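You operate a simulated robot arm through the tools that you are given. There is no shell and no other tool. Be economical: measure what you need, move in short steps, check, and stop when the job is done.

The job below is to be done with a simulated robot arm. You get a single attempt, and the scene is never put back.

## Task
Put the cream grease brush on the purple spill pad.
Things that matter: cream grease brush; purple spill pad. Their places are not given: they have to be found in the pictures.

The check looks at the end state, three seconds after you hand in, the way a careful person would. Anything else that was tipped, shoved, dropped, spilled or broken makes it a failure.

## Robot
A 6-joint arm with a two-finger parallel gripper, fixed in place. Base frame: the origin is at the foot of the arm, x ahead of it, y to its left, z up; the work surface is at about z = 0. Lengths are in m, angles in rad, forces in N, time in s.
With the tool pointing down near the work surface it reaches from about 0.14 to 0.58 m from the base axis. Its first joint turns from -1.152 to 1.152 rad. Payload 2.1 kg.
The TCP is the grasp point between the finger pads, 0.03 m short of the fingertips. In the tool frame z runs along the fingers and y along their closing line. The gripper opens to 0.094 m. The fingers are 0.028 m wide and 0.01 m thick; the gripper's body (0.05 by 0.096 m) begins 0.055 m behind the TCP.
Orientation is told as [roll, pitch, yaw] about the base's x, y, z axes, in that order, counted from this pose: with the fingers straight down and closing along the base's y, the tool's x points along the base's -x, its y along +y and its z along -z.

## Interface
- The arm moves only by the tool jog_arm. Its argument "moves" is a list of rows, each an object of numbers (a shift or turn left out is 0, a gripper value left out holds the last): "dx", "dy", "dz": the shift along the base's x, y, z in m; "ax", "ay", "az": the turn, a rotation vector about the base's x, y, z in rad. In form: [{"dx": .., "dy": .., "dz": .., "ax": .., "ay": .., "az": ..}, ...]. A call has 1 to 8 rows; each row is the pose to reach, as a shift and turn from the pose commanded when the call began. "gripper" is the closure, from 0 (fully open) to 1 (shut), set as the call begins (left out, the last holds). Rows are played at 5 a second. More than 0.05 m and 0.15 rad between two rows, or a gripper value outside its range, and nothing of the call is played. Where a pose cannot be reached the arm comes as near as it can. A force on the tool above 40 N (or 10 N above the force at the start of the call, whichever is more), or a blocked arm, ends the call early, and 0.2 s more pass. The fingers move at their own pace (about 0.072 m/s each) and stop on an object; they squeeze with about 37 N. The grip force told is the motor's: it shows also when the fingers shut on nothing. Time passes only in rows, and 0.2 s behind the last, so rows that repeat a pose let the fingers close. It gives the time, the measured TCP pose, the force on the tool (base axes), the opening and the grip force at its end, in the units of the frame above (readings bear some noise), and new pictures: "pictures" is both (left out), scene, wrist or none.
- Cameras (640 x 400 px; columns grow to the right, rows downward): "scene" is fixed at [0.0559, -0.3727, 0.4819]; the picture's right is [0.76, -0.65, 0.00], its down [-0.39, -0.45, -0.81] and it looks along [0.52, 0.61, -0.59] (base axes); focal length 329 px, centre (320, 200). "wrist" rides on the gripper at [-0.037, 0, -0.058] in the tool frame; the picture's right is [0.00, -1.00, 0.00], its down [0.97, 0.00, -0.24] and it looks along [0.24, 0.00, 0.97] (tool axes); focal length 218 px, centre (320, 200).
- point_at(camera, pixels): there is no depth. For up to 12 entries [column, row, z] of the newest picture of that camera ("zoom" is the newest enlarged one), the place [x, y] in the base frame at which the ray of that pixel passes the height z, good to about 0.003 m. The clock stands still meanwhile.
- zoom(camera, box): a new picture of the part [left, top, right, bottom] of that camera's present view, enlarged. The clock stands still meanwhile.
- close_job(): hands the job in; it is judged then, once.

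Work in short steps. Measure before you move; look again where a grasp or a placing could have gone wrong, and mend it. You have 60 turns and 120 pictures in all, those below and enlarged ones among them. Open the gripper and draw the arm clear of the work before you hand the job in, unless the task says otherwise; then end with one line.

The tools are called after "Emit:" by a JSON object that holds its "fn" and its "kwargs". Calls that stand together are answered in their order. jog_arm: Moves the arm, as the interface text tells. Its arguments: {"type":"object","properties":{"moves":{"type":"array"},"gripper":{"type":"number"},"pictures":{"type":"string","enum":["both","scene","wrist","none"]}},"required":["moves"]} The other tools are called the same way: point_at (camera, pixels) gives the place at which the rays of pixels pass given heights; zoom (camera, box) takes an enlarged picture of a part of a camera's view; close_job () hands the job in.

At the start:

```text
t: 0.0
ee_pos: [0.3434, 0.0445, 0.2206]
tcp_rot: [0.002, -0.002, -0.001]
wrist_force: [0.6, 0.2, 0.0]
finger_gap: 0.0942
grasp_force: 0.0
```

scene: 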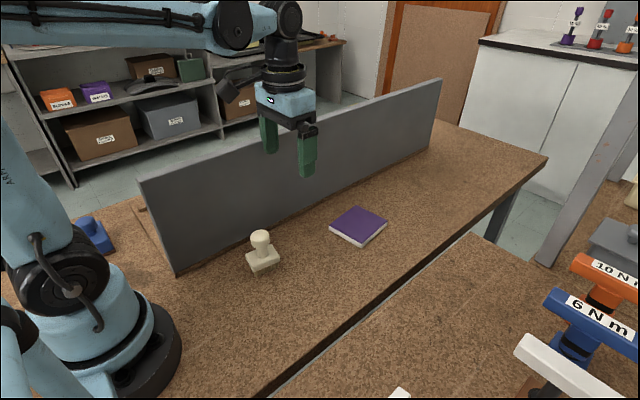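
wrist: 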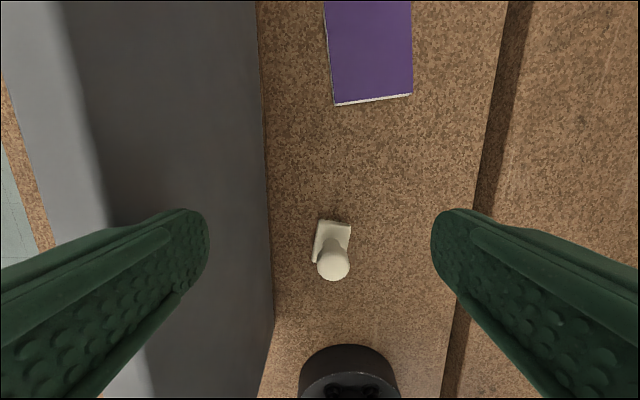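

The cream object with a knob is at scene (262,250), and the purple pad is at (358,226). I'll zoom in on both and measure them.

Emit:
{"fn": "zoom", "kwargs": {"camera": "scene", "box": [220, 190, 400, 302]}}

Emit:
{"fn": "zoom", "kwargs": {"camera": "wrist", "box": [240, 180, 420, 292]}}

Emit:
{"fn": "point_at", "kwargs": {"camera": "scene", "pixels": [[247, 271, 0], [254, 277, 0], [280, 263, 0], [260, 236, 0.05], [260, 236, 0.06], [329, 225, 0.01], [356, 206, 0.01], [388, 222, 0.01], [362, 243, 0.01], [178, 275, 0], [400, 160, 0]]}}

Emit:
{"fn": "point_at", "kwargs": {"camera": "wrist", "pixels": [[333, 265, 0.05], [333, 265, 0.06], [319, 220, 0.015], [350, 226, 0.015], [314, 262, 0.015], [335, 104, 0.01], [412, 94, 0.01], [268, 200, 0]]}}

```text
3.56 times, centred on (310, 246) of scene
```

zoom: 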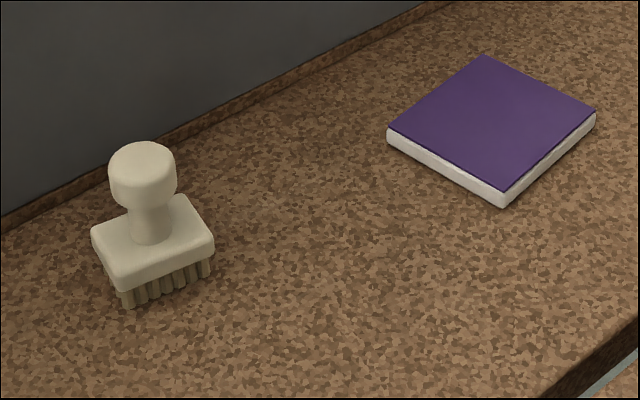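

```text
3.56 times, centred on (330, 236) of wrist
```

zoom: 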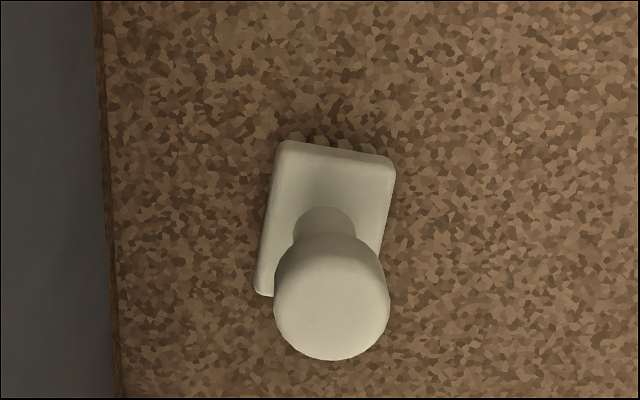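

```text
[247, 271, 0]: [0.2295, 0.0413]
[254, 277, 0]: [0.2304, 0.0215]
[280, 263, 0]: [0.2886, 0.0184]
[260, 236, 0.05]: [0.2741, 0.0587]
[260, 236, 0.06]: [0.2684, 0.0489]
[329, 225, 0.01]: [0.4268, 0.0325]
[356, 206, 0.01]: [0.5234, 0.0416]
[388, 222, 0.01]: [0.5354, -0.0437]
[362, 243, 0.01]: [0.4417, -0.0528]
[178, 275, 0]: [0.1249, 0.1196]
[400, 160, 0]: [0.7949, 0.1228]
```

```text
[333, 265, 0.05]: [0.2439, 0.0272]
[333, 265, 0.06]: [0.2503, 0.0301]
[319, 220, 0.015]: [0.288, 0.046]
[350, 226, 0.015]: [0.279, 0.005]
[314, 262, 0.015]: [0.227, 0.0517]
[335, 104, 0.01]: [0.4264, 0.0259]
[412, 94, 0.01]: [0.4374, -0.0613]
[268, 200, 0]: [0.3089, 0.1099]
```

The knob rays from both cameras cross at about (0.26, 0.034, 0.075). The pad's centre is near (0.482, -0.006). I'll move above the knob at z≈0.15 and look again.

Emit:
{"fn": "jog_arm", "kwargs": {"moves": [{"dx": -0.028, "dy": -0.0035, "dz": -0.02}, {"dx": -0.056, "dy": -0.007, "dz": -0.04}, {"dx": -0.083, "dy": -0.0105, "dz": -0.07}, {"dx": -0.083, "dy": -0.0105, "dz": -0.07}], "gripper": 0}}

```text
t: 1.0
ee_pos: [0.2592, 0.0323, 0.1494]
tcp_rot: [0.002, -0.001, 0.0]
wrist_force: [-0.4, 0.1, -0.3]
finger_gap: 0.0942
grasp_force: 0.1
```

scene: 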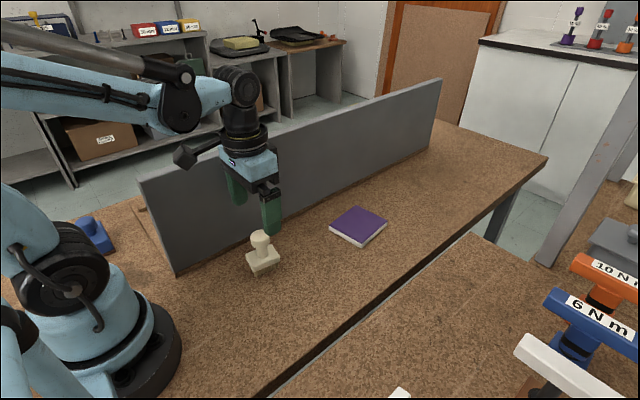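
wrist: 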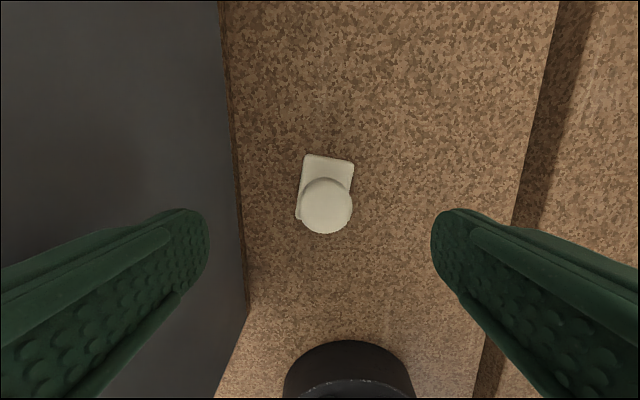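

The knob is now at wrist (326,206). I'll measure it, and the plate corners, at a few heights, with a close view of each.

Emit:
{"fn": "point_at", "kwargs": {"camera": "wrist", "pixels": [[326, 206, 0.07], [326, 206, 0.075], [300, 206, 0.07], [352, 206, 0.07], [305, 154, 0.03], [354, 162, 0.03], [296, 218, 0.03], [236, 200, 0]]}}

Emit:
{"fn": "zoom", "kwargs": {"camera": "scene", "box": [222, 215, 302, 285]}}

Emit:
{"fn": "point_at", "kwargs": {"camera": "scene", "pixels": [[260, 234, 0.075], [260, 234, 0.07], [261, 257, 0.03], [261, 257, 0.035], [261, 248, 0.055]]}}

```text
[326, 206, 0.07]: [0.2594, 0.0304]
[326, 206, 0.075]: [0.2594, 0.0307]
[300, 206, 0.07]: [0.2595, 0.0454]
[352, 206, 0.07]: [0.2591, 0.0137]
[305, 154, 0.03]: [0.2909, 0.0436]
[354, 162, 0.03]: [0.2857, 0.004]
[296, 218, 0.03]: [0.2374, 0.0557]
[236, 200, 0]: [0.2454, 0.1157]
```

```text
5.71 times, centred on (262, 250) of scene
```

zoom: 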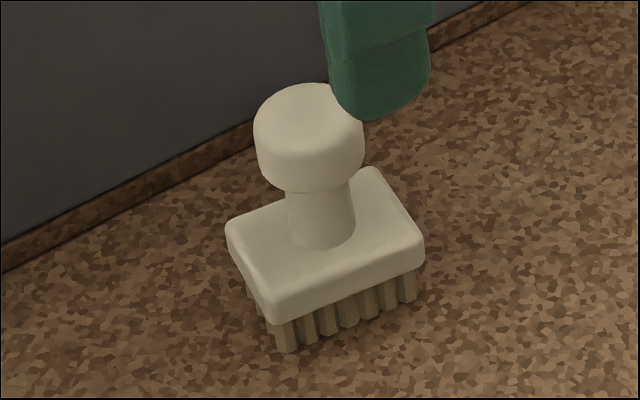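

```text
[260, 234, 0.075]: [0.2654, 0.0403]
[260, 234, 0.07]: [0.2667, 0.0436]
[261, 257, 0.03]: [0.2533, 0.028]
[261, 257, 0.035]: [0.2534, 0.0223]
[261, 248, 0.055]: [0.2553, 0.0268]
```

The knob is centred at (0.259, 0.030) and about 0.03 wide, with its top near 0.08 and the plate top near 0.033. I'll descend to TCP z≈0.07, which puts the fingertips at about 0.04, above the plate.

Emit:
{"fn": "jog_arm", "kwargs": {"moves": [{"dy": -0.002, "dz": -0.03}, {"dy": -0.002, "dz": -0.055}, {"dy": -0.002, "dz": -0.07}, {"dy": -0.002, "dz": -0.079}, {"dy": -0.002, "dz": -0.079}]}}

```text
t: 2.2
ee_pos: [0.258, 0.0299, 0.0729]
tcp_rot: [0.002, 0.0, 0.0]
wrist_force: [0.7, 0.4, 0.0]
finger_gap: 0.0941
grasp_force: 0.1
```

scene: 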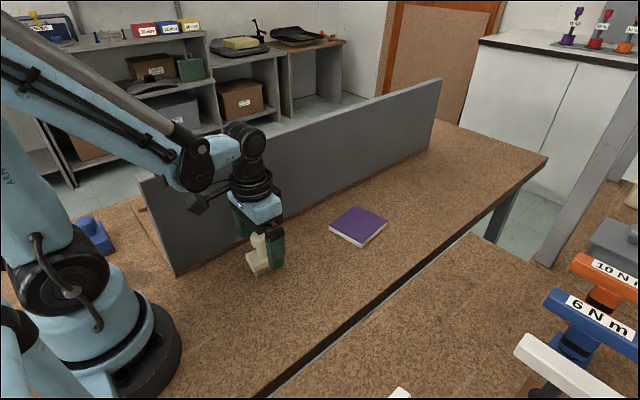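
wrist: 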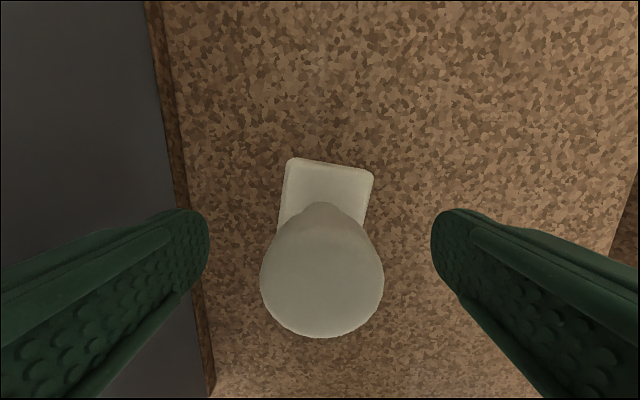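

The knob is centred between the fingers at wrist column ~322. I'll check its x and z before closing.

Emit:
{"fn": "point_at", "kwargs": {"camera": "wrist", "pixels": [[322, 278, 0.075], [322, 278, 0.08], [261, 278, 0.078], [384, 278, 0.078], [322, 338, 0.075]]}}

Emit:
{"fn": "zoom", "kwargs": {"camera": "scene", "box": [222, 215, 302, 285]}}

```text
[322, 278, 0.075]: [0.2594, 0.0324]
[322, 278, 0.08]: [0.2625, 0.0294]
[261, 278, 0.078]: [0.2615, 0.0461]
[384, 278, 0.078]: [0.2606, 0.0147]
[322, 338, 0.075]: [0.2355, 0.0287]
```

```text
5.71 times, centred on (262, 250) of scene
```

zoom: 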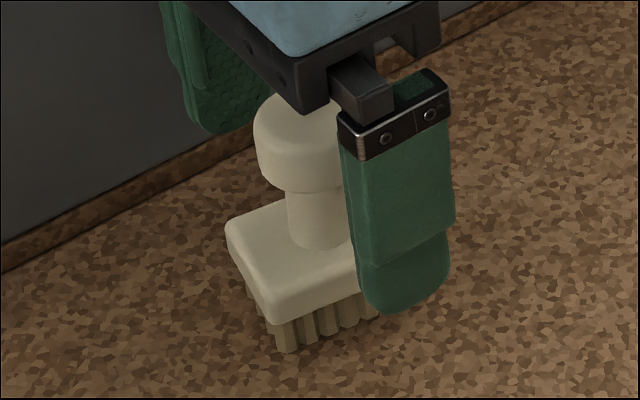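

Alignment is good, so I'll close on the knob.

Emit:
{"fn": "jog_arm", "kwargs": {"moves": [{"dx": 0.002}, {"dx": 0.002}, {"dx": 0.002}, {"dx": 0.002}, {"dx": 0.002}], "gripper": 1}}

```text
t: 3.4
ee_pos: [0.2619, 0.0309, 0.0724]
tcp_rot: [0.0, -0.001, 0.0]
wrist_force: [0.5, 0.1, 0.7]
finger_gap: 0.0327
grasp_force: 36.8
```

scene: 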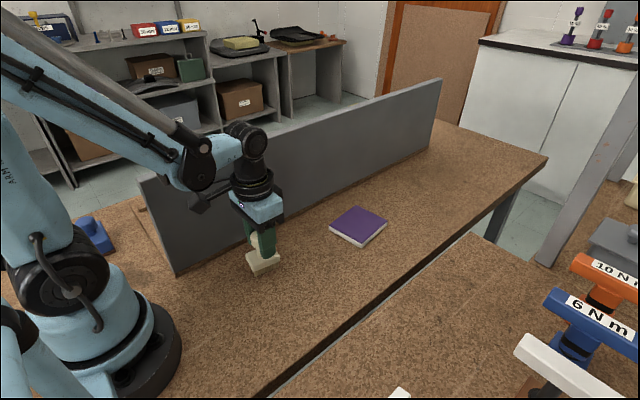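
wrist: 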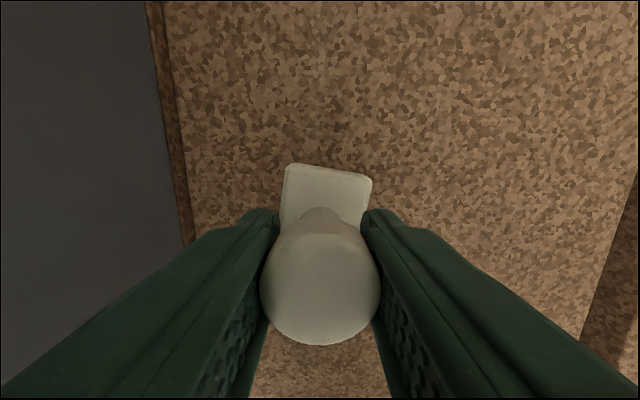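

The grip holds with a 0.033 gap and 37 N. I'll lift it by 0.06.

Emit:
{"fn": "jog_arm", "kwargs": {"moves": [{"dz": 0.02}, {"dz": 0.04}, {"dz": 0.06}, {"dz": 0.06}]}}

```text
t: 4.4
ee_pos: [0.2603, 0.032, 0.1306]
tcp_rot: [0.002, -0.001, -0.001]
wrist_force: [-1.3, 0.2, -1.5]
finger_gap: 0.0328
grasp_force: 36.7
```

scene: 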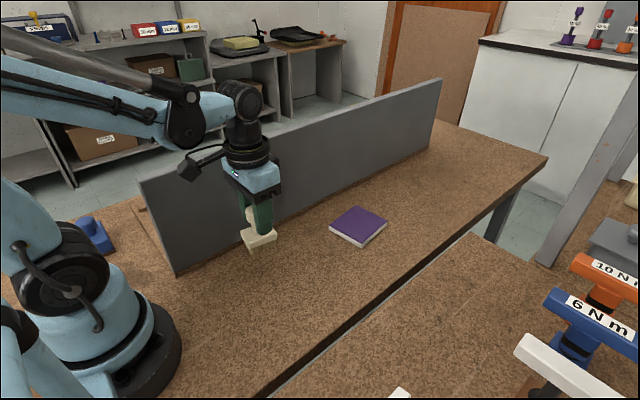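
wrist: 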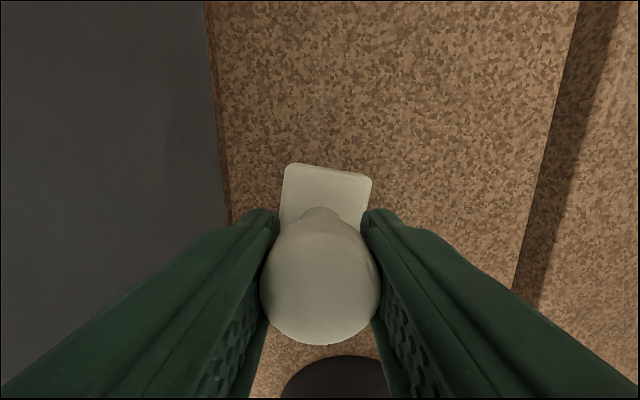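

The brush came up held firmly. I'll carry it to above the pad at (0.482, -0.006), turning it by +0.22 rad to align it with the pad.

Emit:
{"fn": "jog_arm", "kwargs": {"moves": [{"dx": 0.03, "dy": -0.005, "az": 0.03}, {"dx": 0.062, "dy": -0.01, "az": 0.06}, {"dx": 0.094, "dy": -0.016, "az": 0.09}, {"dx": 0.126, "dy": -0.021, "az": 0.12}, {"dx": 0.158, "dy": -0.027, "az": 0.15}, {"dx": 0.19, "dy": -0.032, "az": 0.18}, {"dx": 0.22, "dy": -0.0375, "az": 0.22}, {"dx": 0.22, "dy": -0.0375, "az": 0.22}]}}

```text
t: 6.2
ee_pos: [0.4836, -0.0066, 0.1329]
tcp_rot: [0.002, -0.001, 0.221]
wrist_force: [-0.9, 0.2, -1.5]
finger_gap: 0.0327
grasp_force: 37.2
```

scene: 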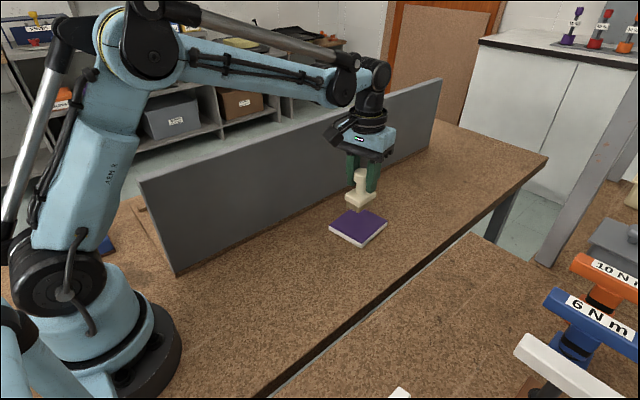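
wrist: 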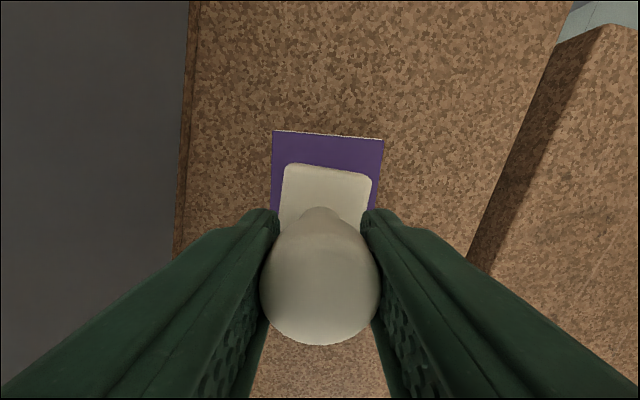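

The far pad edge shows at wrist (273,131) to (383,138). I'll measure it to confirm the centre.

Emit:
{"fn": "point_at", "kwargs": {"camera": "wrist", "pixels": [[273, 131, 0.012], [383, 138, 0.012], [271, 205, 0.012], [381, 205, 0.012]]}}

Emit:
{"fn": "zoom", "kwargs": {"camera": "scene", "box": [310, 150, 410, 250]}}

```text
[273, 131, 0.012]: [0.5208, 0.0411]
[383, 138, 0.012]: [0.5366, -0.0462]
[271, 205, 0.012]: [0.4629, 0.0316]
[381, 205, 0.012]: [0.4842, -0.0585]
```

```text
4.00 times, centred on (360, 200) of scene
```

zoom: 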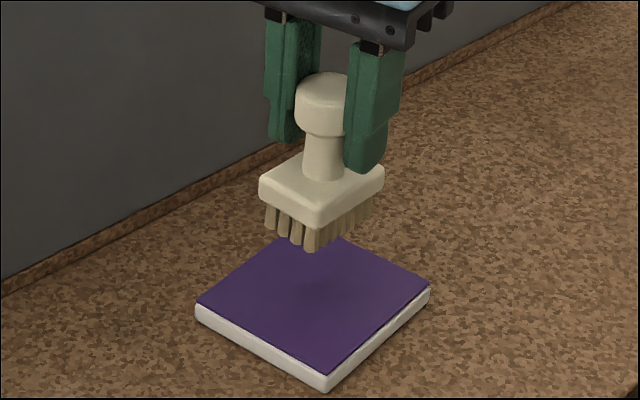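

The pad centre is ≈(0.482, -0.008), and contact should come at TCP z≈0.084. I'll lower most of the way, shifting slightly in y.

Emit:
{"fn": "jog_arm", "kwargs": {"moves": [{"dx": -0.001, "dy": -0.002, "dz": -0.015}, {"dx": -0.001, "dy": -0.002, "dz": -0.03}, {"dx": -0.001, "dy": -0.002, "dz": -0.04}, {"dx": -0.001, "dy": -0.002, "dz": -0.042}, {"dx": -0.001, "dy": -0.002, "dz": -0.042}], "pictures": "scene"}}

Emit:
{"fn": "zoom", "kwargs": {"camera": "scene", "box": [310, 170, 410, 250]}}

```text
t: 7.4
ee_pos: [0.4823, -0.0076, 0.0896]
tcp_rot: [0.001, -0.003, 0.219]
wrist_force: [-0.3, 0.7, -0.5]
finger_gap: 0.0325
grasp_force: 37.2
```

scene: 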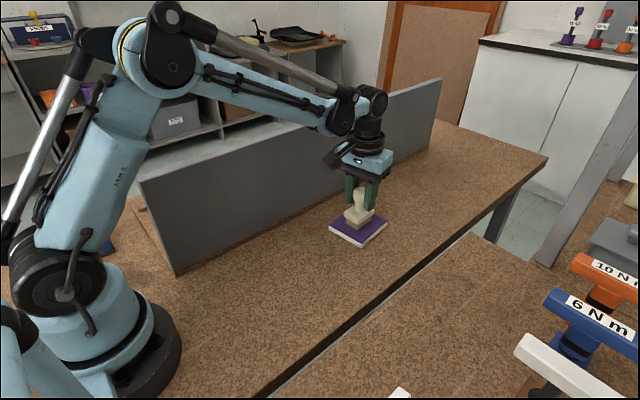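

```text
5.00 times, centred on (360, 210) of scene
```

zoom: 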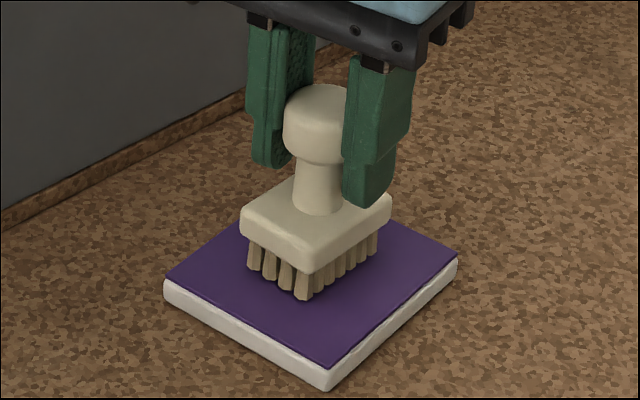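

The brush is just above the pad and roughly centred. I'll lower in fine steps while watching the force.

Emit:
{"fn": "jog_arm", "kwargs": {"moves": [{"dz": -0.002}, {"dz": -0.003}, {"dz": -0.004}, {"dz": -0.004}], "pictures": "none"}}

```text
t: 8.4
ee_pos: [0.4824, -0.0084, 0.0869]
tcp_rot: [0.002, -0.002, 0.219]
wrist_force: [0.5, 2.6, 33.0]
finger_gap: 0.0324
grasp_force: 36.7
```

Contact came at z≈0.087 with 33 N. I'll ease up slightly to relieve the pressing before release.

Emit:
{"fn": "jog_arm", "kwargs": {"moves": [{"dz": 0.0012}, {"dz": 0.0012}], "pictures": "none"}}

```text
t: 9.0
ee_pos: [0.4802, -0.0081, 0.0876]
tcp_rot: [0.0, -0.004, 0.219]
wrist_force: [4.8, -0.5, 15.2]
finger_gap: 0.0324
grasp_force: 37.3
```

The force is down to 15 N, so I'll ease up another 0.8 mm.

Emit:
{"fn": "jog_arm", "kwargs": {"moves": [{"dz": 0.0008}, {"dz": 0.0008}], "pictures": "none"}}

```text
t: 9.6
ee_pos: [0.4805, -0.0093, 0.0879]
tcp_rot: [0.001, 0.0, 0.22]
wrist_force: [1.4, -3.6, 5.6]
finger_gap: 0.0326
grasp_force: 36.8
```

The brush rests lightly at about 5 N. I'll open the gripper in place.

Emit:
{"fn": "jog_arm", "kwargs": {"moves": [{"dz": 0}, {"dz": 0}, {"dz": 0}, {"dz": 0}], "gripper": 0}}

Emit:
{"fn": "zoom", "kwargs": {"camera": "scene", "box": [310, 170, 410, 250]}}

```text
t: 10.6
ee_pos: [0.4794, -0.0085, 0.0877]
tcp_rot: [0.001, 0.0, 0.219]
wrist_force: [0.0, 0.5, 0.0]
finger_gap: 0.0941
grasp_force: 0.0
```

scene: 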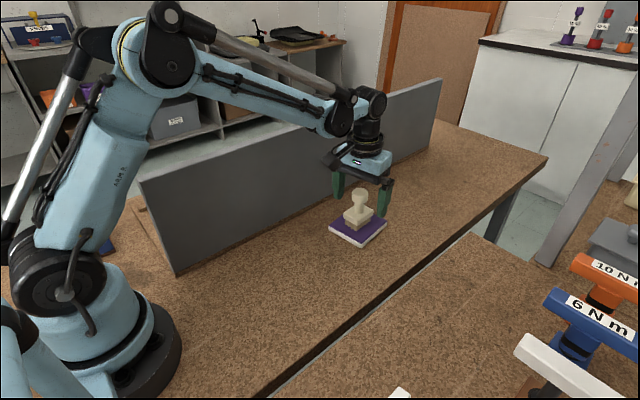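
wrist: 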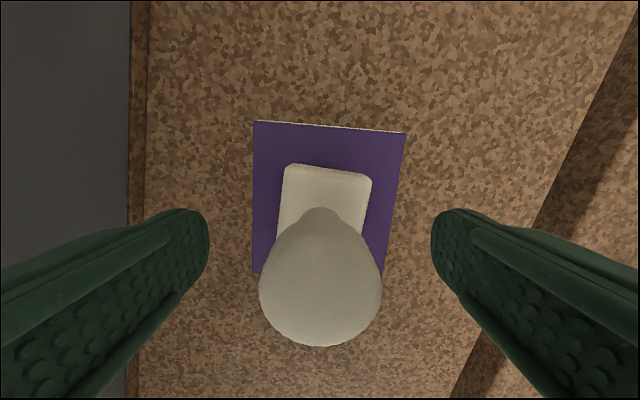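

```text
5.00 times, centred on (360, 210) of scene
```

zoom: 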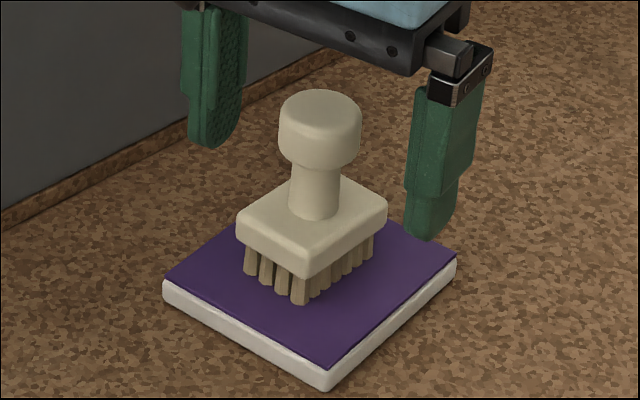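

The brush stands upright on the pad and the fingers are clear of it. I'll draw the arm straight up.

Emit:
{"fn": "jog_arm", "kwargs": {"moves": [{"dz": 0.02}, {"dz": 0.05}, {"dz": 0.09}, {"dz": 0.13}, {"dx": -0.04, "dz": 0.14}, {"dx": -0.08, "dz": 0.14}, {"dx": -0.12, "dz": 0.14}, {"dx": -0.12, "dz": 0.14}]}}

Emit:
{"fn": "zoom", "kwargs": {"camera": "scene", "box": [310, 170, 410, 250]}}

```text
t: 12.4
ee_pos: [0.3548, -0.0061, 0.2284]
tcp_rot: [0.002, -0.003, 0.218]
wrist_force: [0.8, -0.8, -0.4]
finger_gap: 0.094
grasp_force: 0.2
```

scene: 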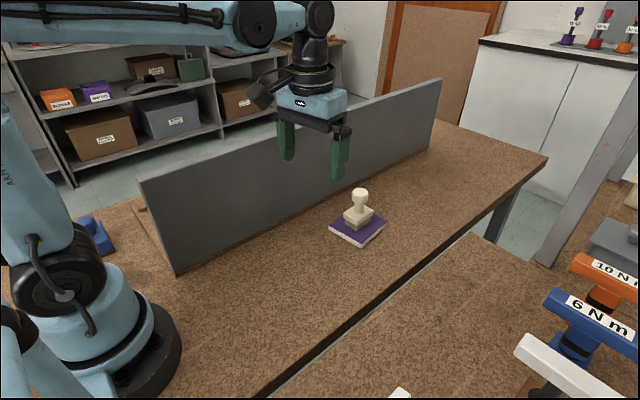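
wrist: 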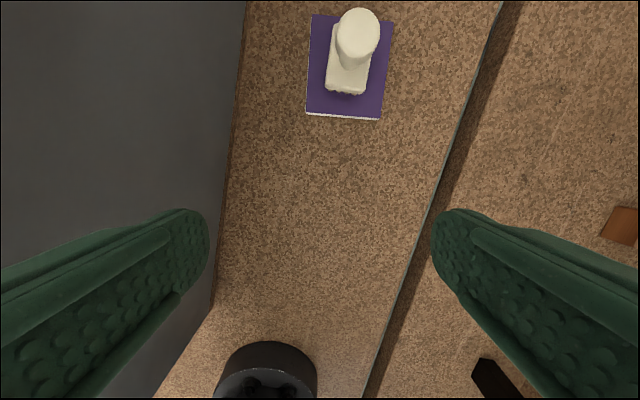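

```text
5.00 times, centred on (360, 210) of scene
```

zoom: 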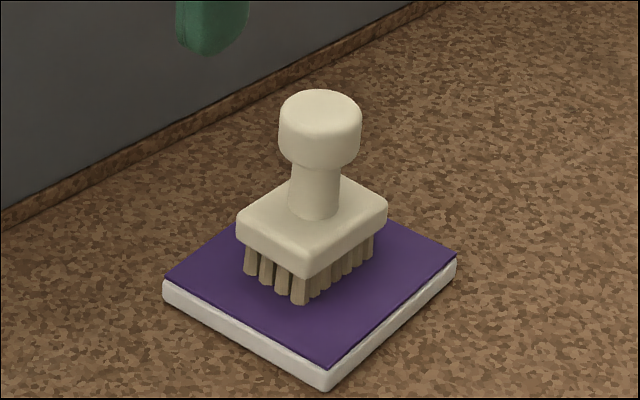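

The brush stands fully on the pad, nothing else has moved, and the arm is clear with the gripper open. I'll hand the job in.

Emit:
{"fn": "close_job", "kwargs": {}}

```text
The job is handed in.
```

The cream grease brush is standing upright on the purple spill pad, the gripper is open and clear, and the job is handed in.
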